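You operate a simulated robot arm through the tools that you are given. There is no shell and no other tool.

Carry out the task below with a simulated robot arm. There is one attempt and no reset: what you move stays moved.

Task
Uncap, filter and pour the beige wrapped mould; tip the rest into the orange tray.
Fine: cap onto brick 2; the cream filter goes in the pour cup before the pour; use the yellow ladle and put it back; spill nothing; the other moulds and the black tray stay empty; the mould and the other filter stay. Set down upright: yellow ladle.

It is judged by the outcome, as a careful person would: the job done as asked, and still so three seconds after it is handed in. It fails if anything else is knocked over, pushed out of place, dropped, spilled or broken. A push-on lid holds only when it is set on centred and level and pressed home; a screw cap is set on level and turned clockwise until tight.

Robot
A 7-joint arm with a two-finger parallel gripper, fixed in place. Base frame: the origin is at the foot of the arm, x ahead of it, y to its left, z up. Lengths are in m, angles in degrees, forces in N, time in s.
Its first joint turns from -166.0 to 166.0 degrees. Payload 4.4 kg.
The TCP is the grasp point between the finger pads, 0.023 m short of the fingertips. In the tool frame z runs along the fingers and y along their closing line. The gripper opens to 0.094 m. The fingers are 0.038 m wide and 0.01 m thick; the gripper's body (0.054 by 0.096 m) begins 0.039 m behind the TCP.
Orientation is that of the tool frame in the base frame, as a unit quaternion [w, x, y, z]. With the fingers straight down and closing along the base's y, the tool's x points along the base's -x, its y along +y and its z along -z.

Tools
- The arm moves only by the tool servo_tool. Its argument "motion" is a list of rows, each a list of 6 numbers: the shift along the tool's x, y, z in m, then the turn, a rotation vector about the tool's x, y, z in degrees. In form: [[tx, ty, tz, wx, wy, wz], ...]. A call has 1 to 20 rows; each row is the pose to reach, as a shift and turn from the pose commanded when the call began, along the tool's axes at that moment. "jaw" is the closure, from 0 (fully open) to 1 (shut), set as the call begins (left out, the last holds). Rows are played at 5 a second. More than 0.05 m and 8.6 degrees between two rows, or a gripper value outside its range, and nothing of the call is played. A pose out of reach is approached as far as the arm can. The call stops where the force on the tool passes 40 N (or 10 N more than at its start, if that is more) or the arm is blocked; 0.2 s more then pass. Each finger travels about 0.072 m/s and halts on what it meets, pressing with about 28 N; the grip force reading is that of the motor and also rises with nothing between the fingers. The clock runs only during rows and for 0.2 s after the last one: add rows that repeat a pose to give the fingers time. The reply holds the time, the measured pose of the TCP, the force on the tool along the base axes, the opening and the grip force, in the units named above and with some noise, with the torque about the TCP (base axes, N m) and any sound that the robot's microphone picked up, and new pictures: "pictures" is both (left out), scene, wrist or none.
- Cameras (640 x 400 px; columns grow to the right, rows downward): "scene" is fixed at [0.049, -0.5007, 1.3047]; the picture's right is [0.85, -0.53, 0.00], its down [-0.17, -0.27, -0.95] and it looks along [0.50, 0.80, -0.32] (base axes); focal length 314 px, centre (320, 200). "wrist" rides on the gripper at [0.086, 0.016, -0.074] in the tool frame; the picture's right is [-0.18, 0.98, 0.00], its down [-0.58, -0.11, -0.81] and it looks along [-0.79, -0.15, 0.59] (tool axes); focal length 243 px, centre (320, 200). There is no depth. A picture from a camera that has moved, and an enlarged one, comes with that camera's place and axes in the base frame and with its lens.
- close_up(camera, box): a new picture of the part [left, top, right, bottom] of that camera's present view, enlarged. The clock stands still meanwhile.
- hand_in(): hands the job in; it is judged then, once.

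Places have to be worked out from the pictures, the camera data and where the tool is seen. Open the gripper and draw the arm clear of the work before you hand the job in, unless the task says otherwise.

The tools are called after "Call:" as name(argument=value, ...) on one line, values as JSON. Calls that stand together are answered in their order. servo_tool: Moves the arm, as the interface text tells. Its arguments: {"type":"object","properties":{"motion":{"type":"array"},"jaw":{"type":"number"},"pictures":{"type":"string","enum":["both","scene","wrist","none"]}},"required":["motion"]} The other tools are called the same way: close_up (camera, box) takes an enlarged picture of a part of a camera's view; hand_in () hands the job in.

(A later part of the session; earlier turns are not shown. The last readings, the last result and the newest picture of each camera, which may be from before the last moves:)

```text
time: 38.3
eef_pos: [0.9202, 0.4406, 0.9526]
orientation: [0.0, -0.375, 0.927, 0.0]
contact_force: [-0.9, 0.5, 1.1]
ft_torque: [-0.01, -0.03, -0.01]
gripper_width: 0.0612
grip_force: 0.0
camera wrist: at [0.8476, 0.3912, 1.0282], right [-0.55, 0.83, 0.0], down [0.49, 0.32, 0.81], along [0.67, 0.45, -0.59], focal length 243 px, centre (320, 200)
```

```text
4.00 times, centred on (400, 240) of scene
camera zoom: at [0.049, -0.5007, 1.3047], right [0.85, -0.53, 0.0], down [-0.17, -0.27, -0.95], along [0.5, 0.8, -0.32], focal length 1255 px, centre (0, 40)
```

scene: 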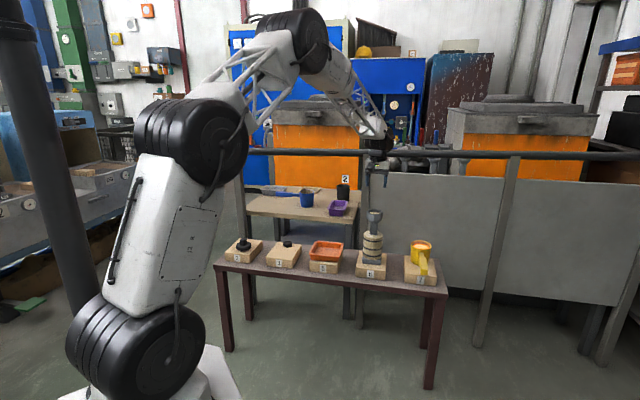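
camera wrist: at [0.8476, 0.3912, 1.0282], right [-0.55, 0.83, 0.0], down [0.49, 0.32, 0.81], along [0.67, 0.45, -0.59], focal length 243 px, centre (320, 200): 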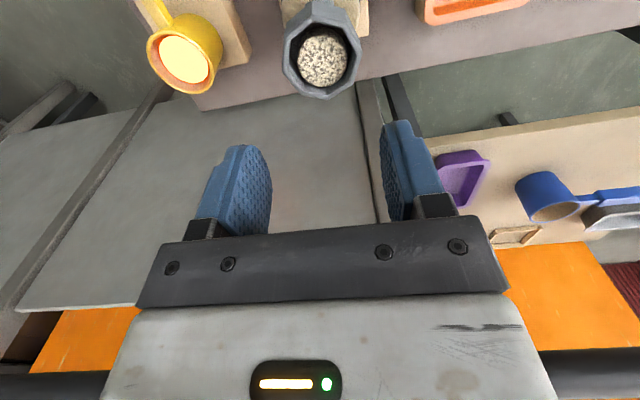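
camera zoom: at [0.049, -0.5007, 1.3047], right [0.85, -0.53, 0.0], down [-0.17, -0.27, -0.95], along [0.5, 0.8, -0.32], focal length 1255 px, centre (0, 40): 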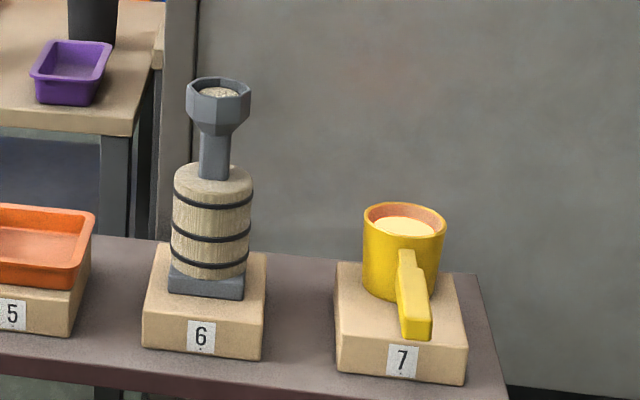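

The filter is seated in the pour cup. The ladle rim centre triangulates consistently to (1.091, 0.317, 0.668), with its handle pointing back toward the robot (end near (0.958, 0.187, 0.653)). I'll back off to free space and tilt the tool to horizontal, so I can grip the handle end-on and pour by rolling the wrist.

Call:
servo_tool(motion=[[0.0444, -0.0007, 0, 0, 0, 0], [0.0889, -0.0015, 0, 0, 0, 0], [0.1333, -0.0022, 0, 0, 0, 0], [0.1778, -0.0029, 0, 0, 0, 0], [0.2222, -0.0036, 0, 0, 0, 0], [0.2667, -0.0044, 0, 0, 0, 0], [0.3111, -0.0051, 0, 0, 0, 0], [0.3111, -0.0051, 0, 0, -8.2, 0], [0.3111, -0.0051, 0, 0, -16.4, 0], [0.3111, -0.0051, 0, 0, -24.5, 0], [0.3111, -0.0051, 0, 0, -32.7, 0], [0.3111, -0.0051, 0, 0, -40.9, 0], [0.3111, -0.0051, 0, 0, -49.1, 0], [0.3111, -0.0051, 0, 0, -57.3, 0], [0.3111, -0.0051, 0, 0, -65.5, 0], [0.3111, -0.0051, 0, 0, -73.6, 0], [0.3111, -0.0051, 0, 0, -81.8, 0], [0.3111, -0.0051, 0, 0, -90, 0], [0.3111, -0.0051, 0, 0, -90, 0]], jaw=0)

```text
time: 42.3
eef_pos: [0.6993, 0.2196, 0.9533]
orientation: [0.657, -0.264, 0.655, 0.265]
contact_force: [-0.7, 0.1, -0.2]
ft_torque: [-0.02, 0.01, -0.02]
gripper_width: 0.0941
grip_force: 0.1
camera wrist: at [0.635, 0.1789, 0.8671], right [-0.68, 0.71, 0.18], down [-0.51, -0.64, 0.58], along [0.53, 0.3, 0.79], focal length 243 px, centre (320, 200)
```

scene: 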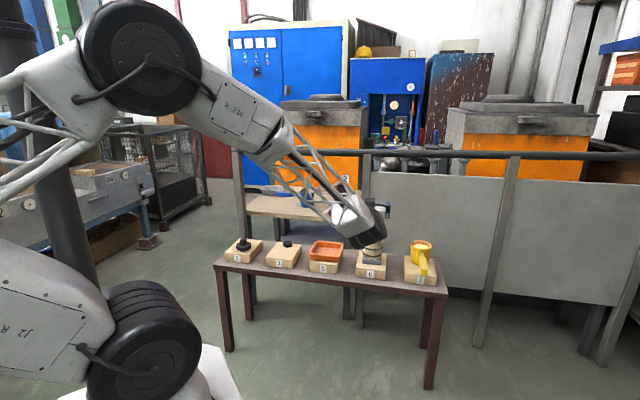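
wrist: 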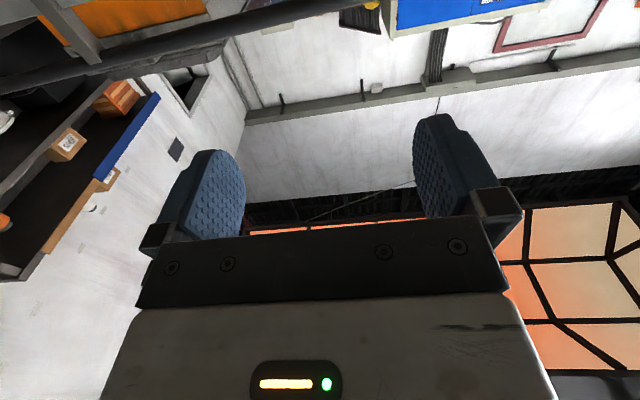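

The tool is horizontal, with the camera underneath. I'll test rolling about the tool axis here in free space so the camera ends up above.

Call:
servo_tool(motion=[[0, 0, 0, 0, 0, 8.5], [0, 0, 0, 0, 0, 17], [0, 0, 0, 0, 0, 25.5], [0, 0, 0, 0, 0, 34], [0, 0, 0, 0, 0, 42.5], [0, 0, 0, 0, 0, 51], [0, 0, 0, 0, 0, 59.5], [0, 0, 0, 0, 0, 68], [0, 0, 0, 0, 0, 76.5], [0, 0, 0, 0, 0, 85], [0, 0, 0, 0, 0, 90], [0, 0, 0, 0, 0, 90]])

```text
time: 44.9
eef_pos: [0.6989, 0.2208, 0.9535]
orientation: [0.276, 0.277, 0.65, 0.652]
contact_force: [-0.5, 0.5, -0.1]
ft_torque: [0.04, 0.03, -0.01]
gripper_width: 0.0941
grip_force: 0.0
camera wrist: at [0.5855, 0.2293, 0.9696], right [0.13, -0.14, 0.98], down [-0.18, -0.98, -0.11], along [0.98, -0.16, -0.15], focal length 243 px, centre (320, 200)
```

scene: 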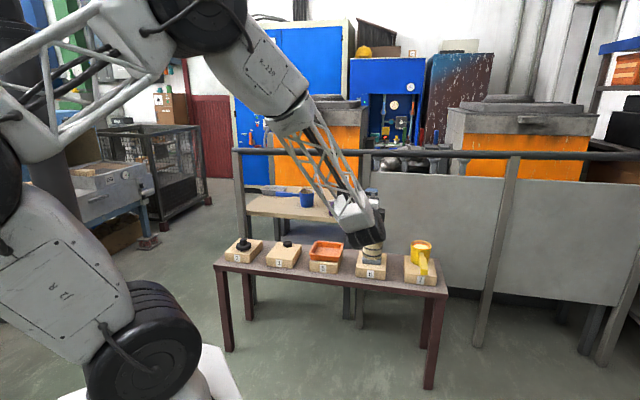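
wrist: 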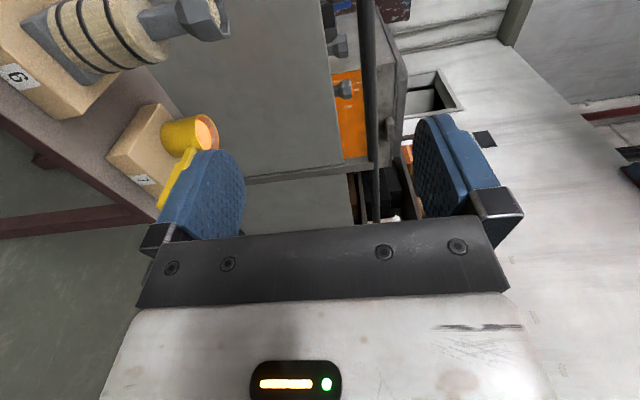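

The roll to +90° followed exactly. I'll continue toward +180°.

Call:
servo_tool(motion=[[0, 0, 0, 0, 0, 8.5], [0, 0, 0, 0, 0, 17], [0, 0, 0, 0, 0, 25.5], [0, 0, 0, 0, 0, 34], [0, 0, 0, 0, 0, 42.5], [0, 0, 0, 0, 0, 51], [0, 0, 0, 0, 0, 59.5], [0, 0, 0, 0, 0, 68], [0, 0, 0, 0, 0, 76.5], [0, 0, 0, 0, 0, 85], [0, 0, 0, 0, 0, 90], [0, 0, 0, 0, 0, 90]])

```text
time: 47.5
eef_pos: [0.6977, 0.2198, 0.9522]
orientation: [-0.266, 0.655, 0.264, 0.656]
contact_force: [-0.7, -0.2, 0.0]
ft_torque: [-0.01, 0.04, 0.0]
gripper_width: 0.094
grip_force: 0.1
camera wrist: at [0.657, 0.155, 1.0398], right [0.68, -0.71, -0.19], down [-0.66, -0.48, -0.58], along [0.32, 0.52, -0.79], focal length 243 px, centre (320, 200)
```

scene: 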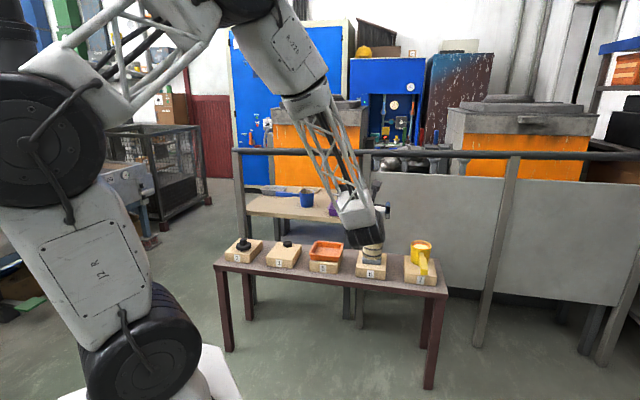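
wrist: 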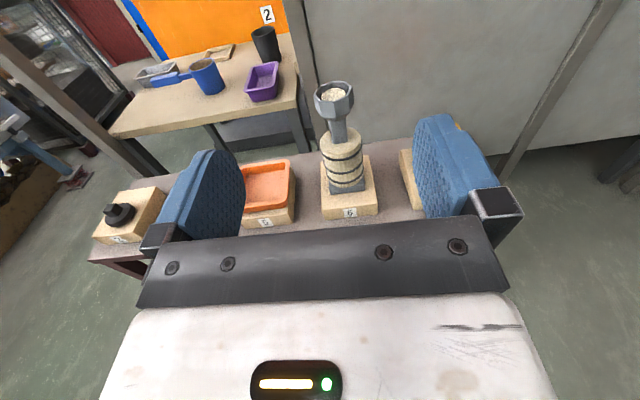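

The roll works: the tool axis now points along the handle direction with the camera on top. I'll move across to in front of the ladle handle, then lower to z≈0.70 for a close look.

Call:
servo_tool(motion=[[0, 0.0408, 0.018, 0, 0, 0], [0, 0.0816, 0.036, 0, 0, 0], [0, 0.1224, 0.054, 0, 0, 0], [0, 0.1632, 0.072, 0, 0, 0], [0, 0.204, 0.09, 0, 0, 0], [-0.042, 0.204, 0.09, 0, 0, 0], [-0.084, 0.204, 0.09, 0, 0, 0], [-0.126, 0.204, 0.09, 0, 0, 0], [-0.168, 0.204, 0.09, 0, 0, 0], [-0.21, 0.204, 0.09, 0, 0, 0], [-0.25, 0.204, 0.09, 0, 0, 0], [-0.25, 0.204, 0.09, 0, 0, 0]])

Call:
close_up(camera="wrist", box=[200, 0, 440, 200])

Call:
close_up(camera="scene", box=[350, 200, 470, 300])

```text
time: 50.1
eef_pos: [0.9073, 0.1372, 0.7012]
orientation: [-0.266, 0.654, 0.265, 0.656]
contact_force: [0.6, 0.2, -0.2]
ft_torque: [-0.02, 0.0, -0.01]
gripper_width: 0.094
grip_force: 0.1
camera wrist: at [0.8654, 0.0735, 0.7873], right [0.68, -0.71, -0.18], down [-0.65, -0.48, -0.58], along [0.32, 0.52, -0.79], focal length 243 px, centre (320, 200)
```

scene: 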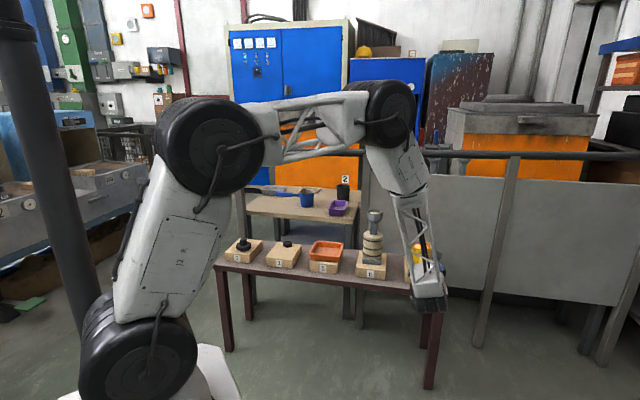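
wrist: 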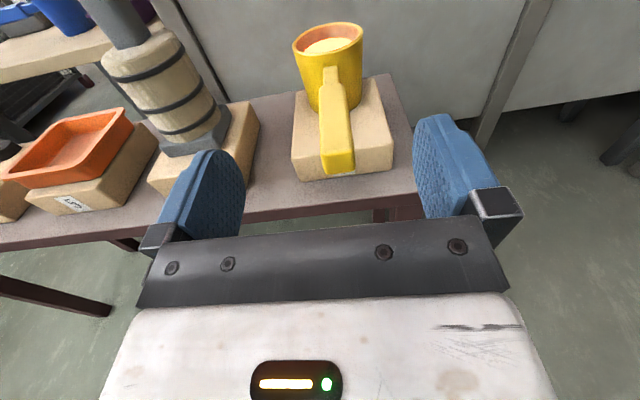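

```text
2.00 times, centred on (320, 100) of wrist
camera zoom: at [0.8654, 0.0735, 0.7873], right [0.68, -0.71, -0.18], down [-0.65, -0.48, -0.58], along [0.32, 0.52, -0.79], focal length 485 px, centre (320, 400)
```

zoom: 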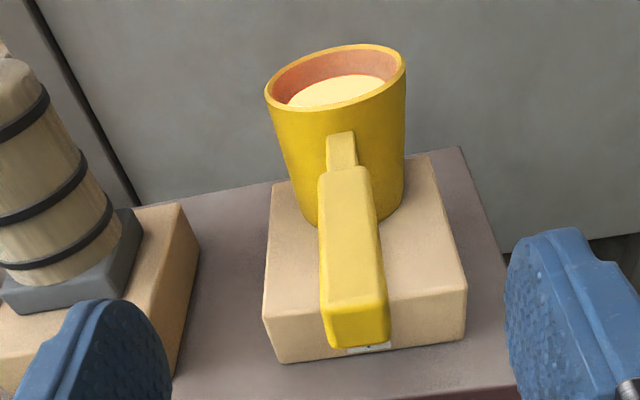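

```text
4.00 times, centred on (410, 250) of scene
camera zoom: at [0.049, -0.5007, 1.3047], right [0.85, -0.53, 0.0], down [-0.17, -0.27, -0.95], along [0.5, 0.8, -0.32], focal length 1255 px, centre (-40, 0)
```

zoom: 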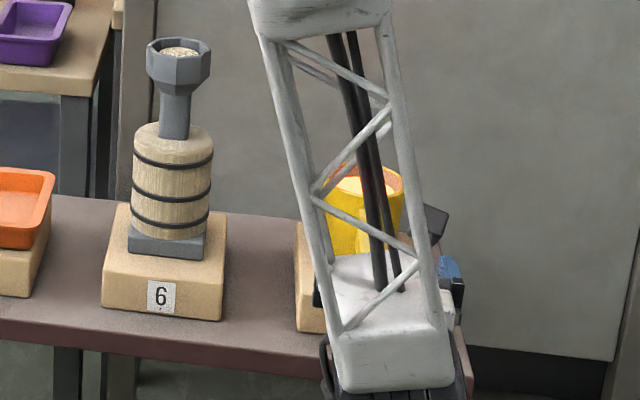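

The handle's grip portion is horizontal: axis at u≈0.538 (5 mm right of the TCP), centre z≈0.641, about 25 mm wide and 22 mm thick. I'll lower to that height, shift right 6 mm, and advance partway.

Call:
servo_tool(motion=[[-0.02, 0.002, 0, 0, 0, 0], [-0.04, 0.004, 0, 0, 0, 0], [-0.06, 0.006, 0, 0, 0, 0], [-0.06, 0.006, 0.02, 0, 0, 0], [-0.06, 0.006, 0.04, 0, 0, 0], [-0.06, 0.006, 0.055, 0, 0, 0], [-0.06, 0.006, 0.055, 0, 0, 0]])

Call:
close_up(camera="wrist", box=[160, 0, 480, 220])

Call:
close_up(camera="scene", box=[370, 220, 470, 320])

```text
time: 51.7
eef_pos: [0.9493, 0.169, 0.6436]
orientation: [-0.265, 0.655, 0.265, 0.656]
contact_force: [-0.2, -0.1, -0.5]
ft_torque: [-0.01, -0.01, -0.01]
gripper_width: 0.0941
grip_force: 0.3
camera wrist: at [0.908, 0.105, 0.7304], right [0.68, -0.71, -0.18], down [-0.65, -0.48, -0.58], along [0.32, 0.52, -0.79], focal length 243 px, centre (320, 200)
```

scene: 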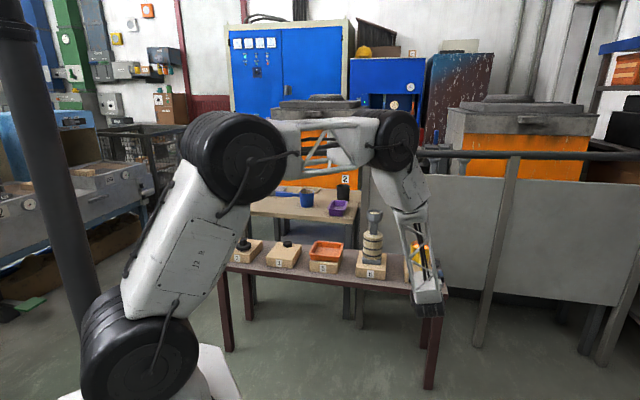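
wrist: 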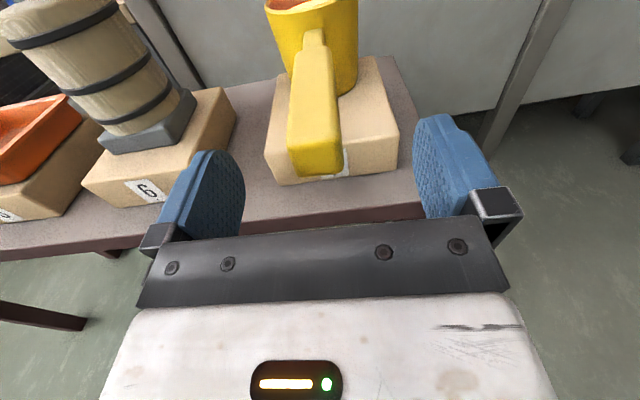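

```text
1.82 times, centred on (320, 110) of wrist
camera zoom: at [0.908, 0.105, 0.7304], right [0.68, -0.71, -0.18], down [-0.65, -0.48, -0.58], along [0.32, 0.52, -0.79], focal length 441 px, centre (320, 364)
```

zoom: 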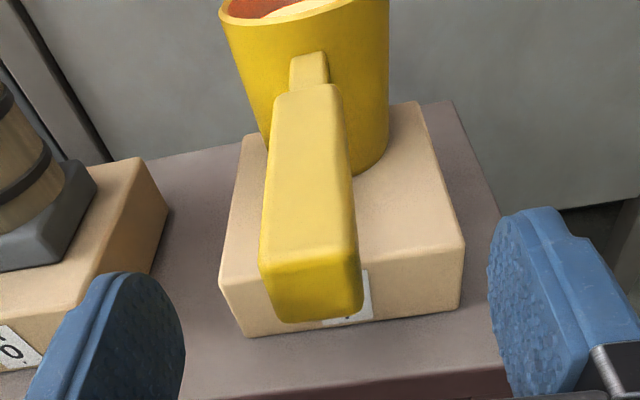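

```text
4.00 times, centred on (420, 270) of scene
camera zoom: at [0.049, -0.5007, 1.3047], right [0.85, -0.53, 0.0], down [-0.17, -0.27, -0.95], along [0.5, 0.8, -0.32], focal length 1255 px, centre (-80, -80)
```

zoom: 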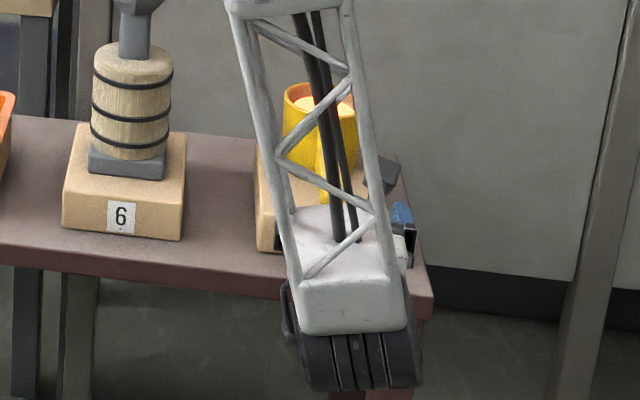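

Aligned: the handle axis matches the TCP in both height (z≈0.643) and side (u≈0.538). I'll advance 5 cm so the handle lies between the pads, then stop and check.

Call:
servo_tool(motion=[[0, 0, 0.015, 0, 0, 0], [0, 0, 0.03, 0, 0, 0], [0, 0, 0.042, 0, 0, 0], [0, 0, 0.051, 0, 0, 0], [0, 0, 0.051, 0, 0, 0]])

Call:
close_up(camera="wrist", box=[160, 0, 480, 220])

```text
time: 52.9
eef_pos: [0.9855, 0.2041, 0.6434]
orientation: [-0.266, 0.655, 0.265, 0.656]
contact_force: [-0.2, -0.5, 0.0]
ft_torque: [0.01, 0.05, 0.0]
gripper_width: 0.0941
grip_force: 0.1
camera wrist: at [0.9445, 0.1406, 0.7297], right [0.68, -0.71, -0.18], down [-0.65, -0.48, -0.58], along [0.32, 0.52, -0.79], focal length 243 px, centre (320, 200)
```

scene: 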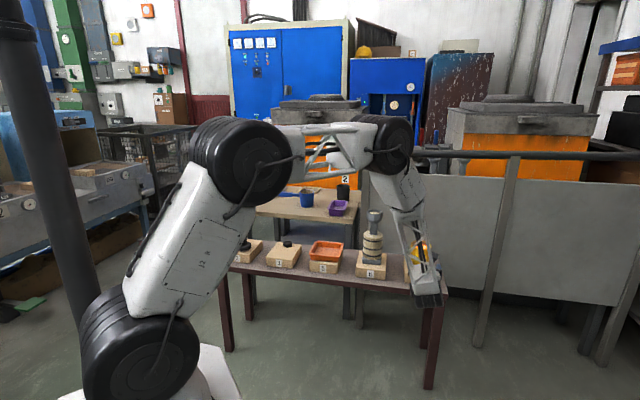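
wrist: 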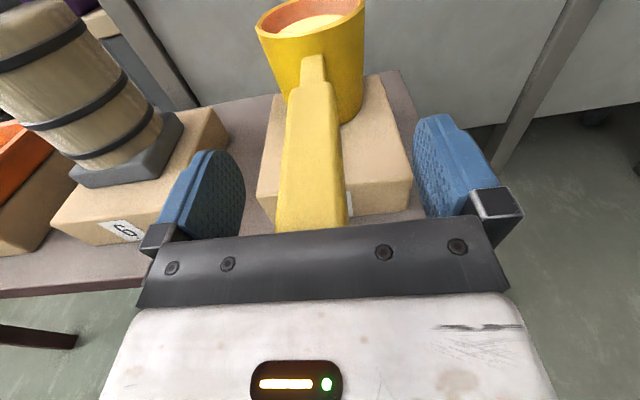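

```text
1.82 times, centred on (320, 110) of wrist
camera zoom: at [0.9445, 0.1406, 0.7297], right [0.68, -0.71, -0.18], down [-0.65, -0.48, -0.58], along [0.32, 0.52, -0.79], focal length 441 px, centre (320, 364)
```

zoom: 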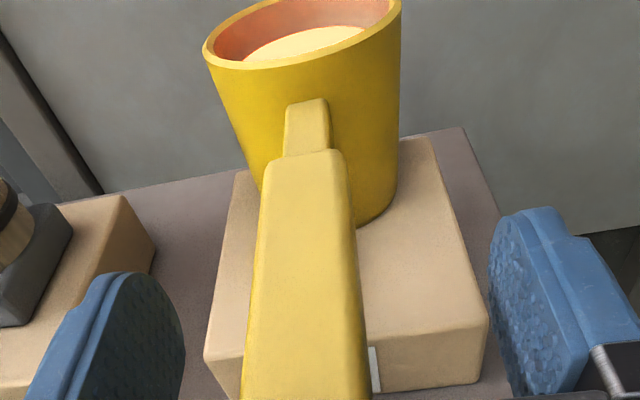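

The handle is centred between the pads and its end is clear of the palm. I'll first close to a 34 mm opening to confirm centring before gripping.

Call:
servo_tool(motion=[[0, 0, 0, 0, 0, 0], [0, 0, 0, 0, 0, 0], [0, 0, 0, 0, 0, 0], [0, 0, 0, 0, 0, 0]], jaw=0.62, pictures="wrist")

Call:
close_up(camera="wrist", box=[220, 40, 420, 240])

```text
time: 53.9
eef_pos: [0.9868, 0.2053, 0.6431]
orientation: [-0.266, 0.655, 0.265, 0.656]
contact_force: [0.4, 0.1, 0.2]
ft_torque: [0.02, 0.03, -0.01]
gripper_width: 0.0358
grip_force: 0.1
camera wrist: at [0.9444, 0.1404, 0.7298], right [0.68, -0.71, -0.18], down [-0.65, -0.48, -0.58], along [0.32, 0.52, -0.79], focal length 243 px, centre (320, 200)
```

wrist: 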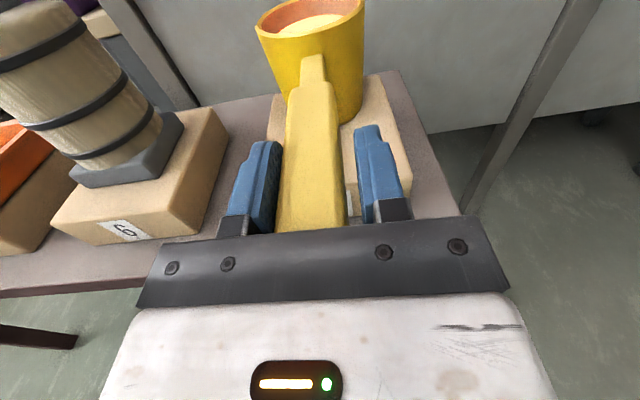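

```text
2.00 times, centred on (320, 140) of wrist
camera zoom: at [0.9444, 0.1404, 0.7298], right [0.68, -0.71, -0.18], down [-0.65, -0.48, -0.58], along [0.32, 0.52, -0.79], focal length 485 px, centre (320, 320)
```

zoom: 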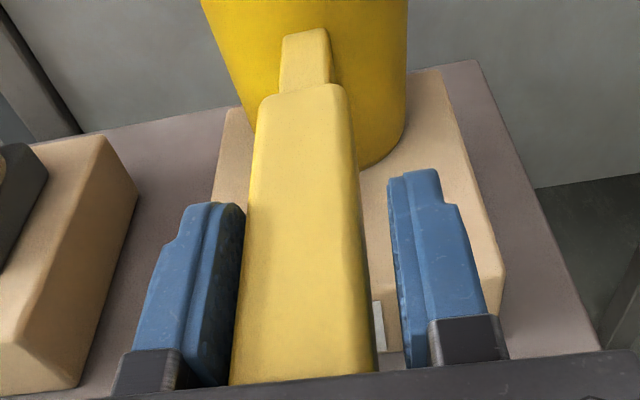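

Gaps on both sides are about equal, so the handle is centred. I'll close fully on it.

Call:
servo_tool(motion=[[0, 0, 0, 0, 0, 0], [0, 0, 0, 0, 0, 0], [0, 0, 0, 0, 0, 0], [0, 0, 0, 0, 0, 0]], jaw=1, pictures="wrist")

Call:
close_up(camera="wrist", box=[220, 0, 420, 200])

```text
time: 54.9
eef_pos: [0.9868, 0.2045, 0.6428]
orientation: [-0.265, 0.655, 0.264, 0.656]
contact_force: [0.4, -1.2, -0.4]
ft_torque: [-0.21, -0.03, -0.16]
gripper_width: 0.028
grip_force: 27.8
camera wrist: at [0.9444, 0.1404, 0.7298], right [0.68, -0.71, -0.18], down [-0.65, -0.48, -0.58], along [0.32, 0.52, -0.79], focal length 243 px, centre (320, 200)
```

wrist: 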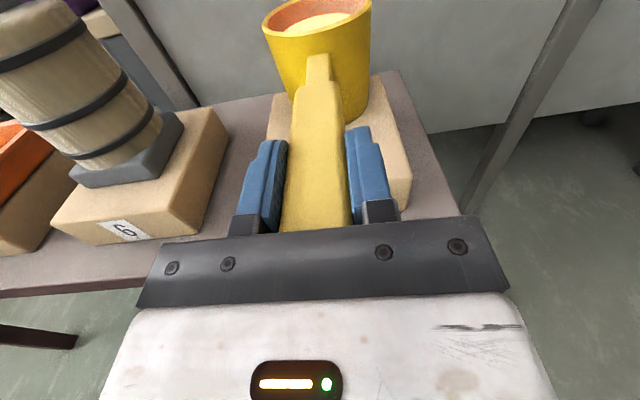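

```text
2.00 times, centred on (320, 100) of wrist
camera zoom: at [0.9444, 0.1404, 0.7298], right [0.68, -0.71, -0.18], down [-0.65, -0.48, -0.58], along [0.32, 0.52, -0.79], focal length 485 px, centre (320, 400)
```

zoom: 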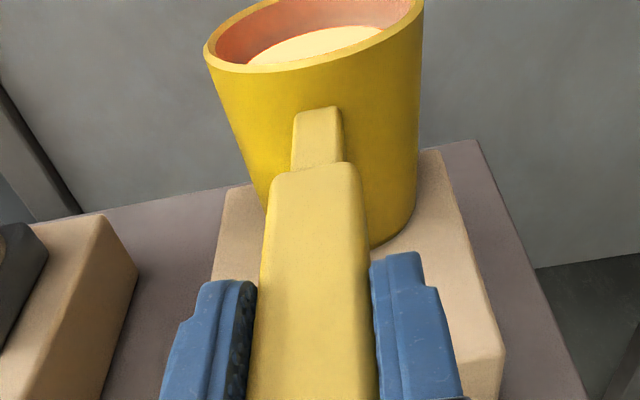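

The handle is gripped at 28 mm. I'll lift 1 cm slowly and check the load and whether the ladle stays level.

Call:
servo_tool(motion=[[0.003, 0, 0, 0, 0, 0], [0.006, 0, 0, 0, 0, 0], [0.009, 0, 0, 0, 0, 0], [0.012, 0, 0, 0, 0, 0], [0.012, 0, 0, 0, 0, 0], [0.012, 0, 0, 0, 0, 0]])

Call:
close_up(camera="wrist", box=[220, 0, 420, 200])

Call:
close_up(camera="scene", box=[380, 220, 460, 300])

```text
time: 56.3
eef_pos: [0.9863, 0.2057, 0.655]
orientation: [-0.265, 0.656, 0.265, 0.656]
contact_force: [0.0, -0.2, -4.0]
ft_torque: [-0.38, 0.42, 0.0]
gripper_width: 0.0279
grip_force: 27.7
camera wrist: at [0.944, 0.1412, 0.7422], right [0.68, -0.71, -0.18], down [-0.65, -0.48, -0.58], along [0.32, 0.52, -0.79], focal length 243 px, centre (320, 200)
```

scene: 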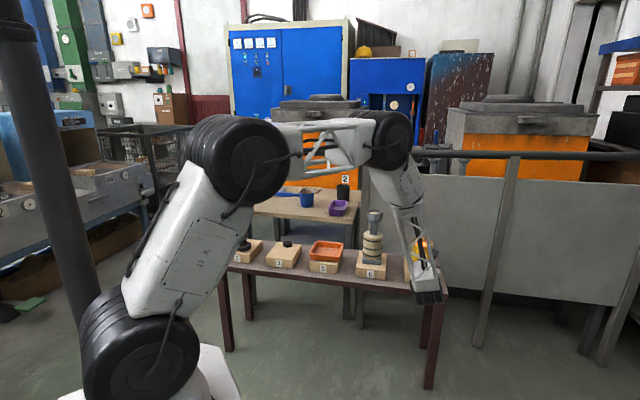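
wrist: 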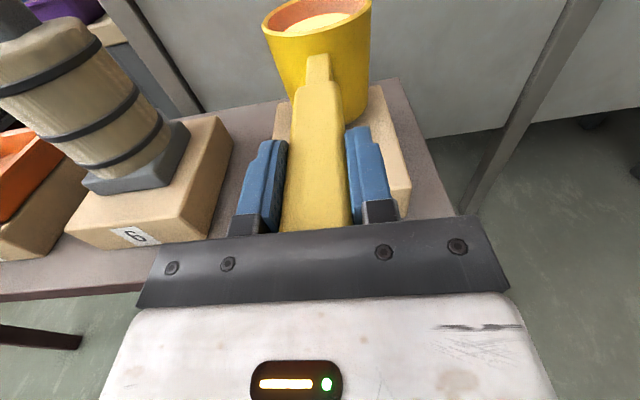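

```text
2.00 times, centred on (320, 100) of wrist
camera zoom: at [0.944, 0.1412, 0.7422], right [0.68, -0.71, -0.18], down [-0.65, -0.48, -0.58], along [0.32, 0.52, -0.79], focal length 485 px, centre (320, 400)
```

zoom: 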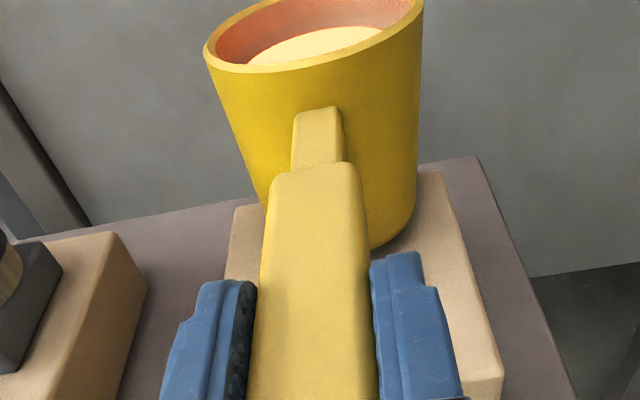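

```text
5.00 times, centred on (420, 260) of scene
camera zoom: at [0.049, -0.5007, 1.3047], right [0.85, -0.53, 0.0], down [-0.17, -0.27, -0.95], along [0.5, 0.8, -0.32], focal length 1569 px, centre (-180, -100)
```

zoom: 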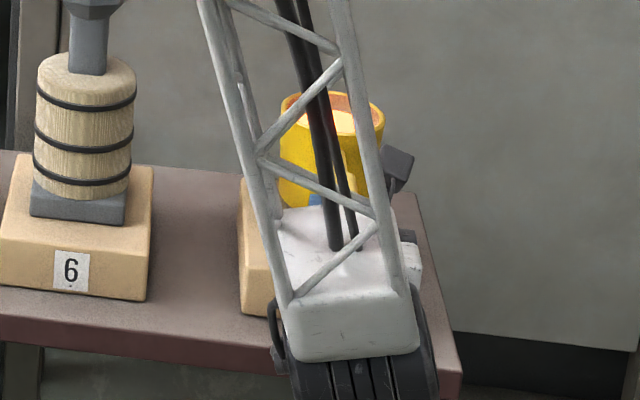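

The ladle lifts cleanly: about 4 N load, 0.57 N·m, no slip or droop. I'll raise it smoothly to z≈0.95, with gentle starts and stops to avoid sloshing.

Call:
servo_tool(motion=[[0.008, 0, 0, 0, 0, 0], [0.022, 0, 0, 0, 0, 0], [0.042, 0, 0, 0, 0, 0], [0.066, 0, 0, 0, 0, 0], [0.092, 0, 0, 0, 0, 0], [0.12, 0, 0, 0, 0, 0], [0.148, 0, 0, 0, 0, 0], [0.176, 0, 0, 0, 0, 0], [0.204, 0, 0, 0, 0, 0], [0.23, 0, 0, 0, 0, 0], [0.254, 0, 0, 0, 0, 0], [0.274, 0, 0, 0, 0, 0], [0.288, 0, 0, 0, 0, 0], [0.295, 0, 0, 0, 0, 0], [0.295, 0, 0, 0, 0, 0]])

Call:
close_up(camera="scene", box=[340, 120, 480, 300])

```text
time: 59.5
eef_pos: [0.9853, 0.2041, 0.9491]
orientation: [-0.265, 0.656, 0.265, 0.656]
contact_force: [0.1, -1.0, -3.3]
ft_torque: [-0.42, 0.38, 0.01]
gripper_width: 0.0279
grip_force: 28.4
camera wrist: at [0.9438, 0.1404, 1.0367], right [0.68, -0.71, -0.18], down [-0.65, -0.48, -0.58], along [0.32, 0.52, -0.79], focal length 243 px, centre (320, 200)
```

scene: 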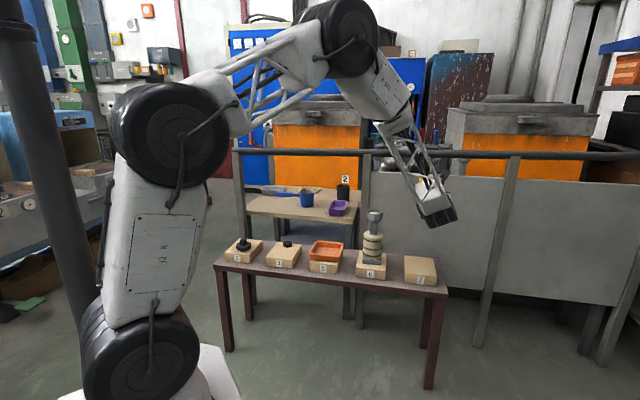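
wrist: 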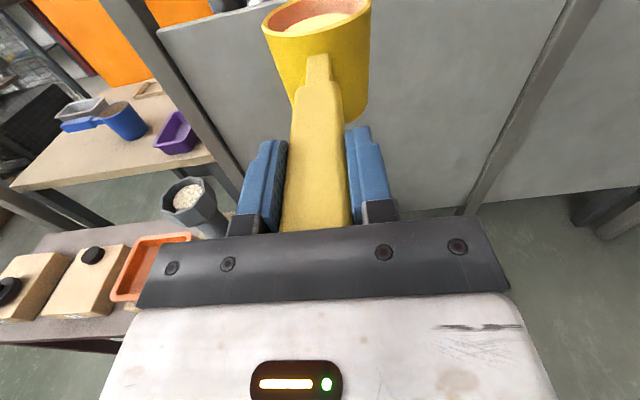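

```text
2.22 times, centred on (410, 210) of scene
camera zoom: at [0.049, -0.5007, 1.3047], right [0.85, -0.53, 0.0], down [-0.17, -0.27, -0.95], along [0.5, 0.8, -0.32], focal length 698 px, centre (120, 178)
```

zoom: 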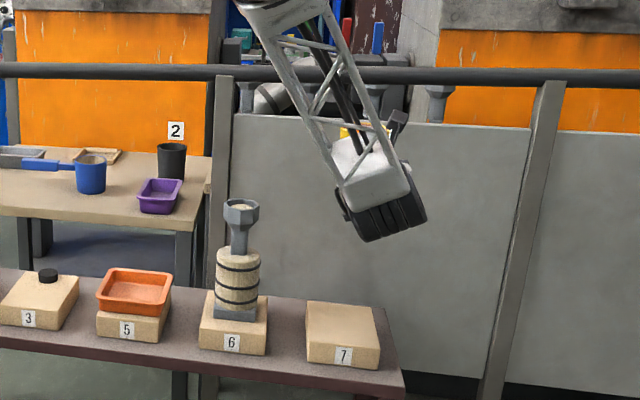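

Brick 7 is empty and the ladle is held level at z≈0.95. I'll carry it gently sideways toward the mould, stopping with its lip still short of the pour cup.

Call:
servo_tool(motion=[[-0.0006, -0.004, -0.001, 0, 0, 0], [-0.002, -0.014, -0.003, 0, 0, 0], [-0.004, -0.028, -0.006, 0, 0, 0], [-0.0066, -0.0455, -0.01, 0, 0, 0], [-0.0094, -0.065, -0.014, 0, 0, 0], [-0.012, -0.083, -0.018, 0, 0, 0], [-0.0146, -0.101, -0.022, 0, 0, 0], [-0.0168, -0.116, -0.025, 0, 0, 0], [-0.0186, -0.128, -0.028, 0, 0, 0], [-0.0196, -0.135, -0.0295, 0, 0, 0], [-0.02, -0.138, -0.03, 0, 0, 0], [-0.02, -0.138, -0.03, 0, 0, 0]])

Call:
close_up(camera="scene", box=[340, 140, 440, 280])

Call:
close_up(camera="wrist", box=[180, 0, 420, 160])

```text
time: 62.1
eef_pos: [0.867, 0.2844, 0.9298]
orientation: [-0.265, 0.655, 0.265, 0.656]
contact_force: [-0.2, 1.0, -4.1]
ft_torque: [-0.39, 0.38, -0.02]
gripper_width: 0.0279
grip_force: 28.1
camera wrist: at [0.8261, 0.2193, 1.0164], right [0.68, -0.71, -0.18], down [-0.65, -0.48, -0.58], along [0.32, 0.52, -0.79], focal length 243 px, centre (320, 200)
```

scene: 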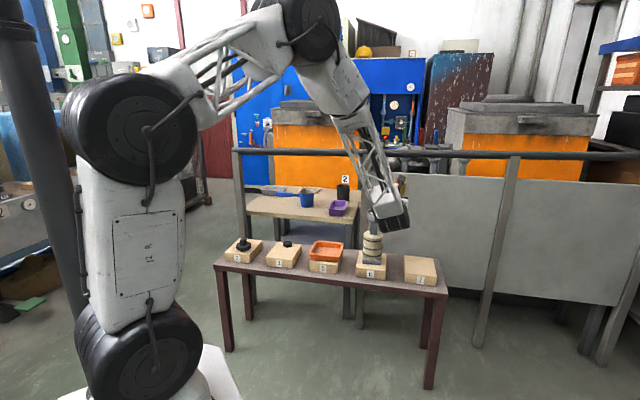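
wrist: 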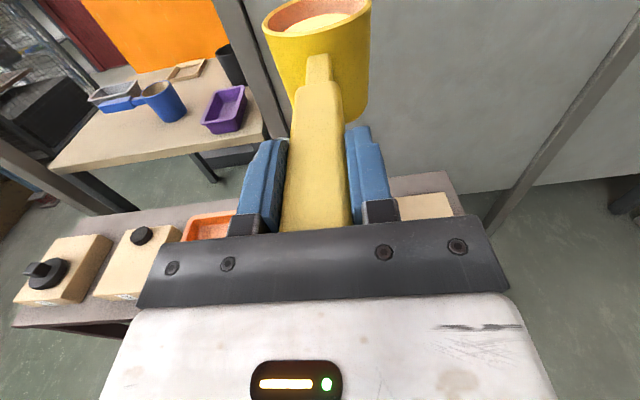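

```text
2.86 times, centred on (390, 210) of scene
camera zoom: at [0.049, -0.5007, 1.3047], right [0.85, -0.53, 0.0], down [-0.17, -0.27, -0.95], along [0.5, 0.8, -0.32], focal length 897 px, centre (120, 171)
```

zoom: 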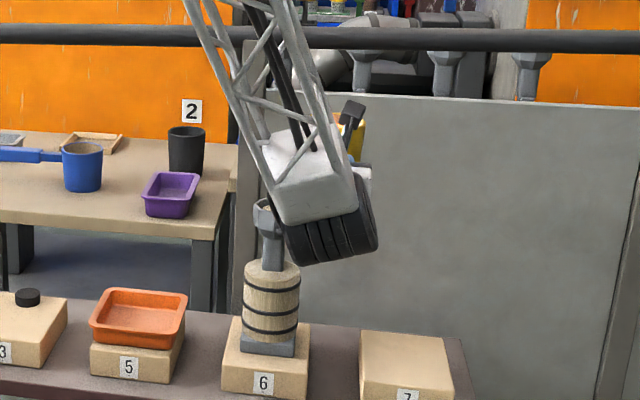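

```text
2.50 times, centred on (300, 80) of wrist
camera zoom: at [0.8261, 0.2193, 1.0164], right [0.68, -0.71, -0.18], down [-0.65, -0.48, -0.58], along [0.32, 0.52, -0.79], focal length 606 px, centre (370, 500)
```

zoom: 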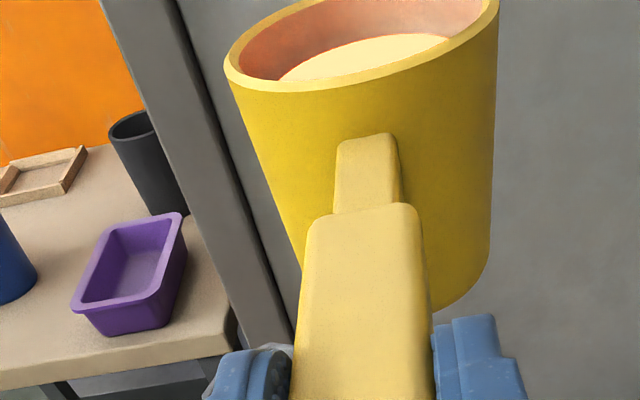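

The ladle is level and next to the mould. I'll bring its lip over the pour cup while rolling slowly to 18°, which should still be below the flow angle (the liquid is ~18 mm below the rim).

Call:
servo_tool(motion=[[-0.004, -0.004, 0, 0, 0, -1], [-0.01, -0.01, 0, 0, 0, -3.5], [-0.016, -0.016, 0, 0, 0, -6], [-0.021, -0.02, 0, 0, 0, -8], [-0.025, -0.0217, 0, 0, 0, -10], [-0.028, -0.0212, 0, 0, 0, -12], [-0.031, -0.0206, 0, 0, 0, -14], [-0.033, -0.02, 0, 0, 0, -16], [-0.035, -0.0196, 0, 0, 0, -18], [-0.035, -0.0196, 0, 0, 0, -18]])

Call:
close_up(camera="wrist", box=[180, 0, 420, 160])

Call:
close_up(camera="scene", box=[340, 160, 420, 260])

```text
time: 64.3
eef_pos: [0.854, 0.2967, 0.8951]
orientation: [-0.159, 0.605, 0.364, 0.69]
contact_force: [-0.2, 0.2, -3.8]
ft_torque: [-0.33, 0.43, 0.01]
gripper_width: 0.0282
grip_force: 28.6
camera wrist: at [0.7927, 0.2526, 0.9829], right [0.69, -0.71, 0.13], down [-0.53, -0.61, -0.59], along [0.5, 0.34, -0.8], focal length 243 px, centre (320, 200)
```

scene: 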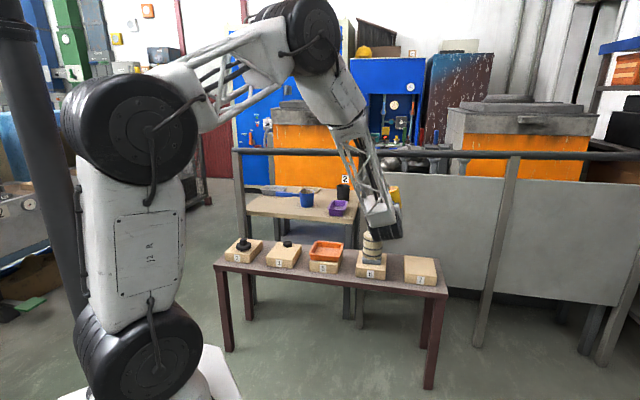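
wrist: 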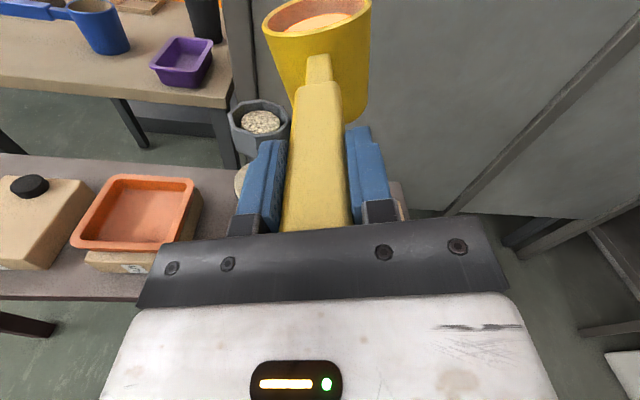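

```text
2.50 times, centred on (300, 80) of wrist
camera zoom: at [0.7927, 0.2526, 0.9829], right [0.69, -0.71, 0.13], down [-0.53, -0.61, -0.59], along [0.5, 0.34, -0.8], focal length 606 px, centre (370, 500)
```

zoom: 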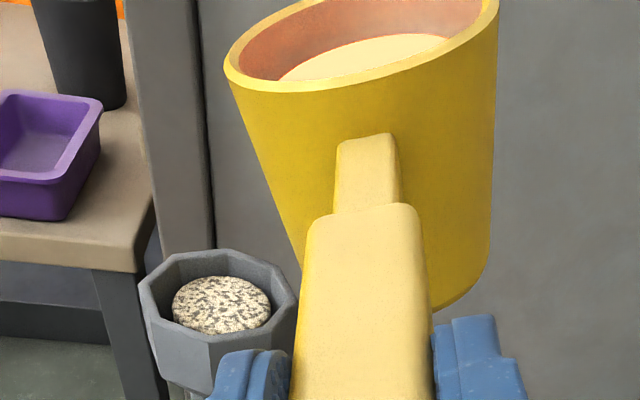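

```text
4.00 times, centred on (380, 210) of scene
camera zoom: at [0.049, -0.5007, 1.3047], right [0.85, -0.53, 0.0], down [-0.17, -0.27, -0.95], along [0.5, 0.8, -0.32], focal length 1255 px, centre (80, 160)
```

zoom: 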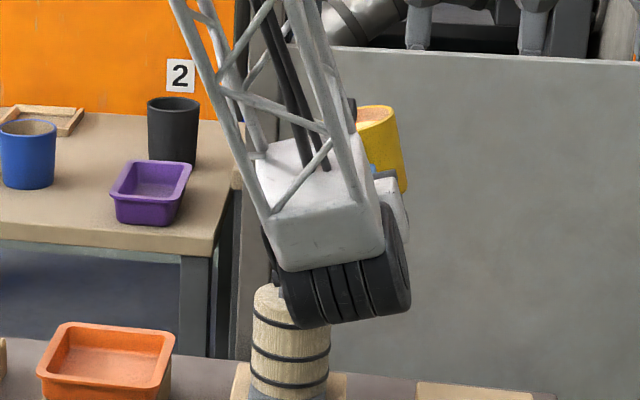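

The liquid is drawn fixed to the ladle and nothing flows yet at 18°. The pour cup is visible and the lip is ~9 mm to the near side of its centre, as intended. I'll roll to 24° in small steps, keeping the lip in place.

Call:
servo_tool(motion=[[-0.0029, -0.0009, 0, 0, 0, -2], [-0.0057, -0.0019, 0, 0, 0, -4], [-0.0086, -0.0028, 0, 0, 0, -6], [-0.0086, -0.0028, 0, 0, 0, -6]], pictures="wrist")

Call:
close_up(camera="wrist", box=[180, 0, 420, 160])

```text
time: 65.3
eef_pos: [0.8541, 0.2973, 0.8871]
orientation: [-0.123, 0.586, 0.394, 0.697]
contact_force: [0.2, 0.1, -3.0]
ft_torque: [-0.34, 0.44, 0.01]
gripper_width: 0.0279
grip_force: 28.2
camera wrist: at [0.7868, 0.2592, 0.9722], right [0.68, -0.7, 0.23], down [-0.48, -0.66, -0.58], along [0.56, 0.28, -0.78], focal length 243 px, centre (320, 200)
```

wrist: 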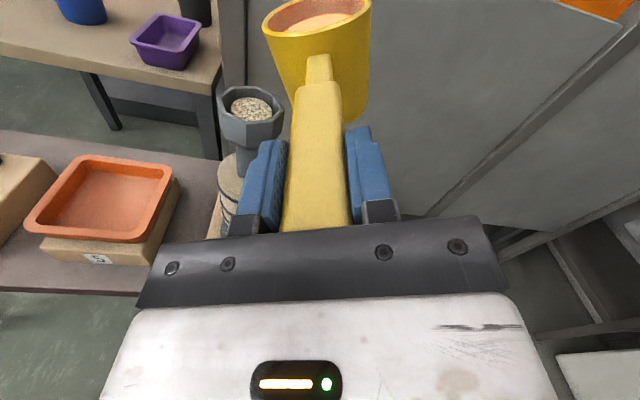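

```text
2.50 times, centred on (300, 80) of wrist
camera zoom: at [0.7868, 0.2592, 0.9722], right [0.68, -0.7, 0.23], down [-0.48, -0.66, -0.58], along [0.56, 0.28, -0.78], focal length 606 px, centre (370, 500)
```

zoom: 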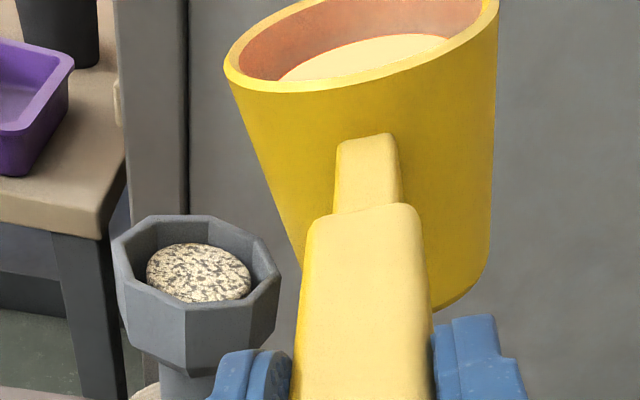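

Still no flow at 24°. I'll continue to 28°.

Call:
servo_tool(motion=[[-0.0041, -0.0018, 0, 0, 0, -2], [-0.0082, -0.0037, 0, 0, 0, -4], [-0.0082, -0.0037, 0, 0, 0, -4], [-0.0082, -0.0037, 0, 0, 0, -4]], pictures="wrist")

Call:
close_up(camera="wrist", box=[180, 0, 420, 160])

```text
time: 66.3
eef_pos: [0.8548, 0.2973, 0.8777]
orientation: [-0.099, 0.571, 0.415, 0.701]
contact_force: [0.3, 0.8, -4.1]
ft_torque: [-0.35, 0.44, -0.02]
gripper_width: 0.0278
grip_force: 28.2
camera wrist: at [0.7832, 0.2638, 0.9616], right [0.66, -0.69, 0.3], down [-0.46, -0.69, -0.57], along [0.59, 0.24, -0.77], focal length 243 px, centre (320, 200)
```

wrist: 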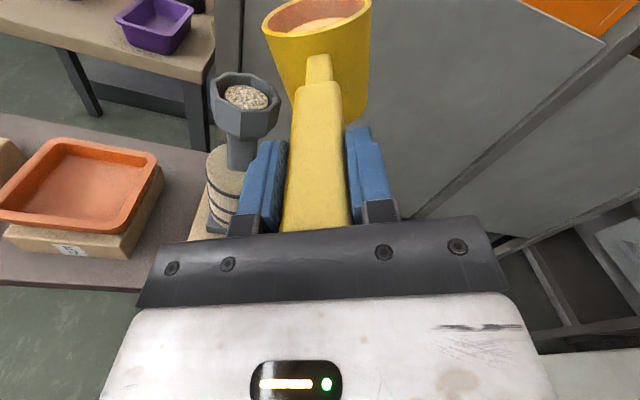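

```text
2.50 times, centred on (300, 80) of wrist
camera zoom: at [0.7832, 0.2638, 0.9616], right [0.66, -0.69, 0.3], down [-0.46, -0.69, -0.57], along [0.59, 0.24, -0.77], focal length 606 px, centre (370, 500)
```

zoom: 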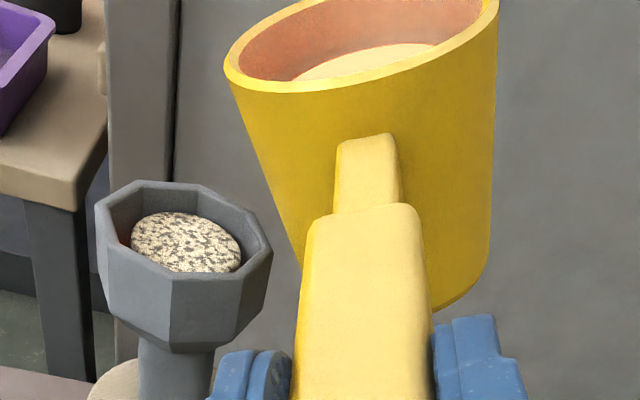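

The liquid level in the ladle has dropped slightly, so flow started around 28°. I'll zoom in on the pour cup to see where it landed.

Call:
close_up(camera="wrist", box=[195, 50, 305, 160])

Call:
close_up(camera="wrist", box=[170, 130, 260, 240])

Call:
close_up(camera="scene", box=[345, 180, 405, 285])

```text
3.64 times, centred on (250, 105) of wrist
camera zoom: at [0.7832, 0.2638, 0.9616], right [0.66, -0.69, 0.3], down [-0.46, -0.69, -0.57], along [0.59, 0.24, -0.77], focal length 882 px, centre (574, 546)
```

zoom: 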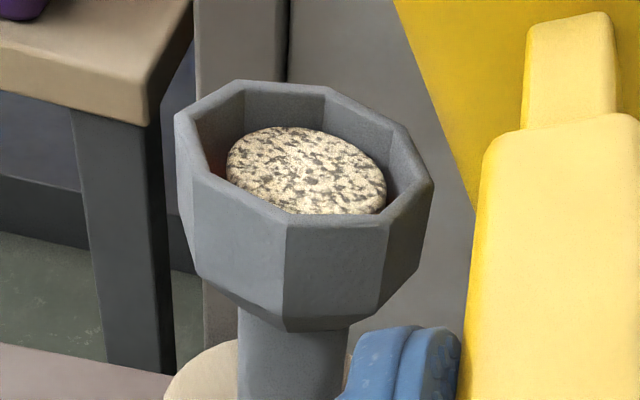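

```text
3.64 times, centred on (215, 185) of wrist
camera zoom: at [0.7832, 0.2638, 0.9616], right [0.66, -0.69, 0.3], down [-0.46, -0.69, -0.57], along [0.59, 0.24, -0.77], focal length 882 px, centre (702, 254)
```

zoom: 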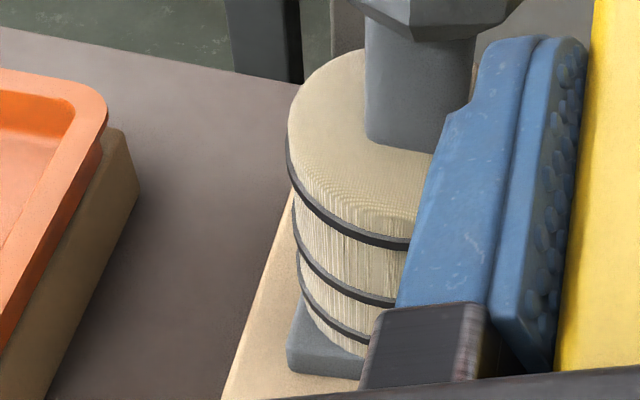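

```text
3.81 times, centred on (375, 232) of scene
camera zoom: at [0.049, -0.5007, 1.3047], right [0.85, -0.53, 0.0], down [-0.17, -0.27, -0.95], along [0.5, 0.8, -0.32], focal length 1196 px, centre (110, 76)
```

zoom: 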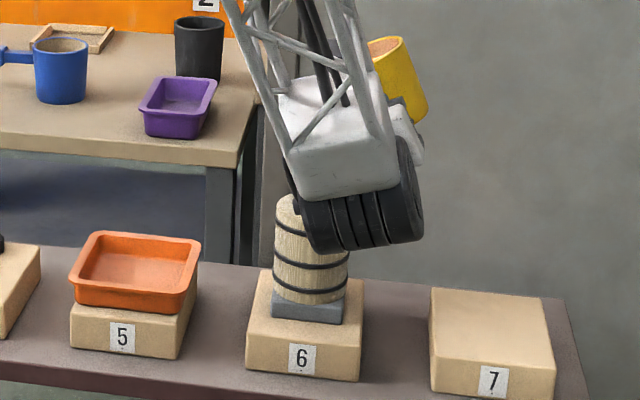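

No spill is visible; a faint glow shows inside the pour cup beside the filter. I'll roll on to 32° with a short hold, then look again.

Call:
servo_tool(motion=[[-0.0024, -0.0013, 0, 0, 0, -2], [-0.0049, -0.0026, 0, 0, 0, -4], [-0.0049, -0.0026, 0, 0, 0, -4], [-0.0049, -0.0026, 0, 0, 0, -4], [-0.0049, -0.0026, 0, 0, 0, -4]], pictures="wrist")

Call:
close_up(camera="wrist", box=[180, 0, 380, 160])

Call:
close_up(camera="wrist", box=[195, 40, 275, 120])

```text
time: 67.5
eef_pos: [0.8535, 0.297, 0.8713]
orientation: [-0.073, 0.556, 0.436, 0.704]
contact_force: [0.3, -1.1, -4.0]
ft_torque: [-0.32, 0.47, -0.02]
gripper_width: 0.0278
grip_force: 28.0
camera wrist: at [0.7789, 0.2679, 0.9541], right [0.65, -0.67, 0.36], down [-0.43, -0.71, -0.55], along [0.63, 0.2, -0.75], focal length 243 px, centre (320, 200)
```

wrist: 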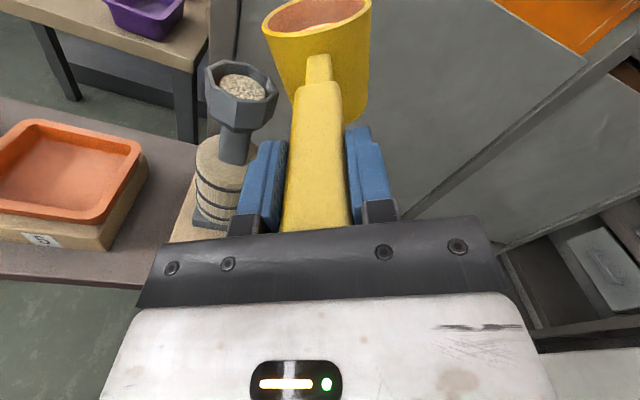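

```text
2.50 times, centred on (280, 80) of wrist
camera zoom: at [0.7789, 0.2679, 0.9541], right [0.65, -0.67, 0.36], down [-0.43, -0.71, -0.55], along [0.63, 0.2, -0.75], focal length 606 px, centre (420, 500)
```

zoom: 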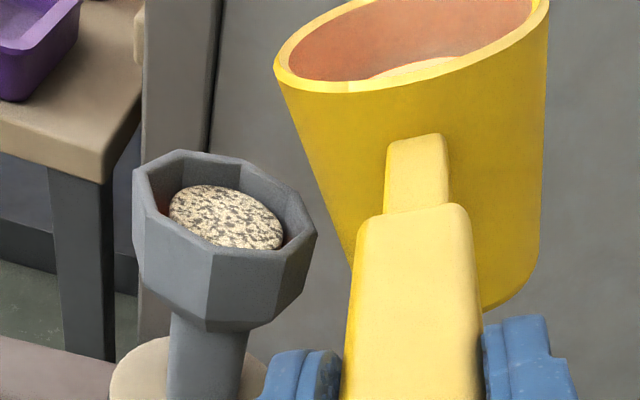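

```text
5.00 times, centred on (235, 80) of wrist
camera zoom: at [0.7789, 0.2679, 0.9541], right [0.65, -0.67, 0.36], down [-0.43, -0.71, -0.55], along [0.63, 0.2, -0.75], focal length 1213 px, centre (745, 800)
```

zoom: 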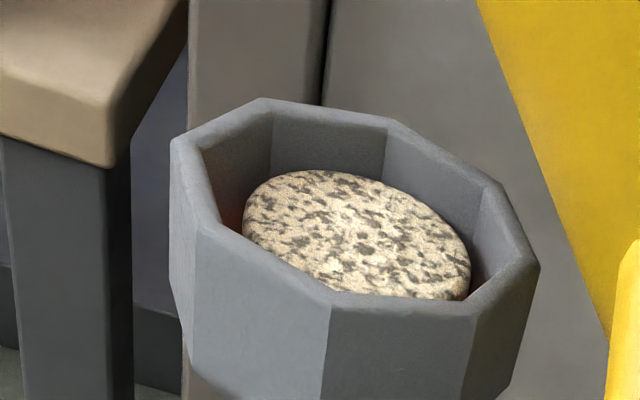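

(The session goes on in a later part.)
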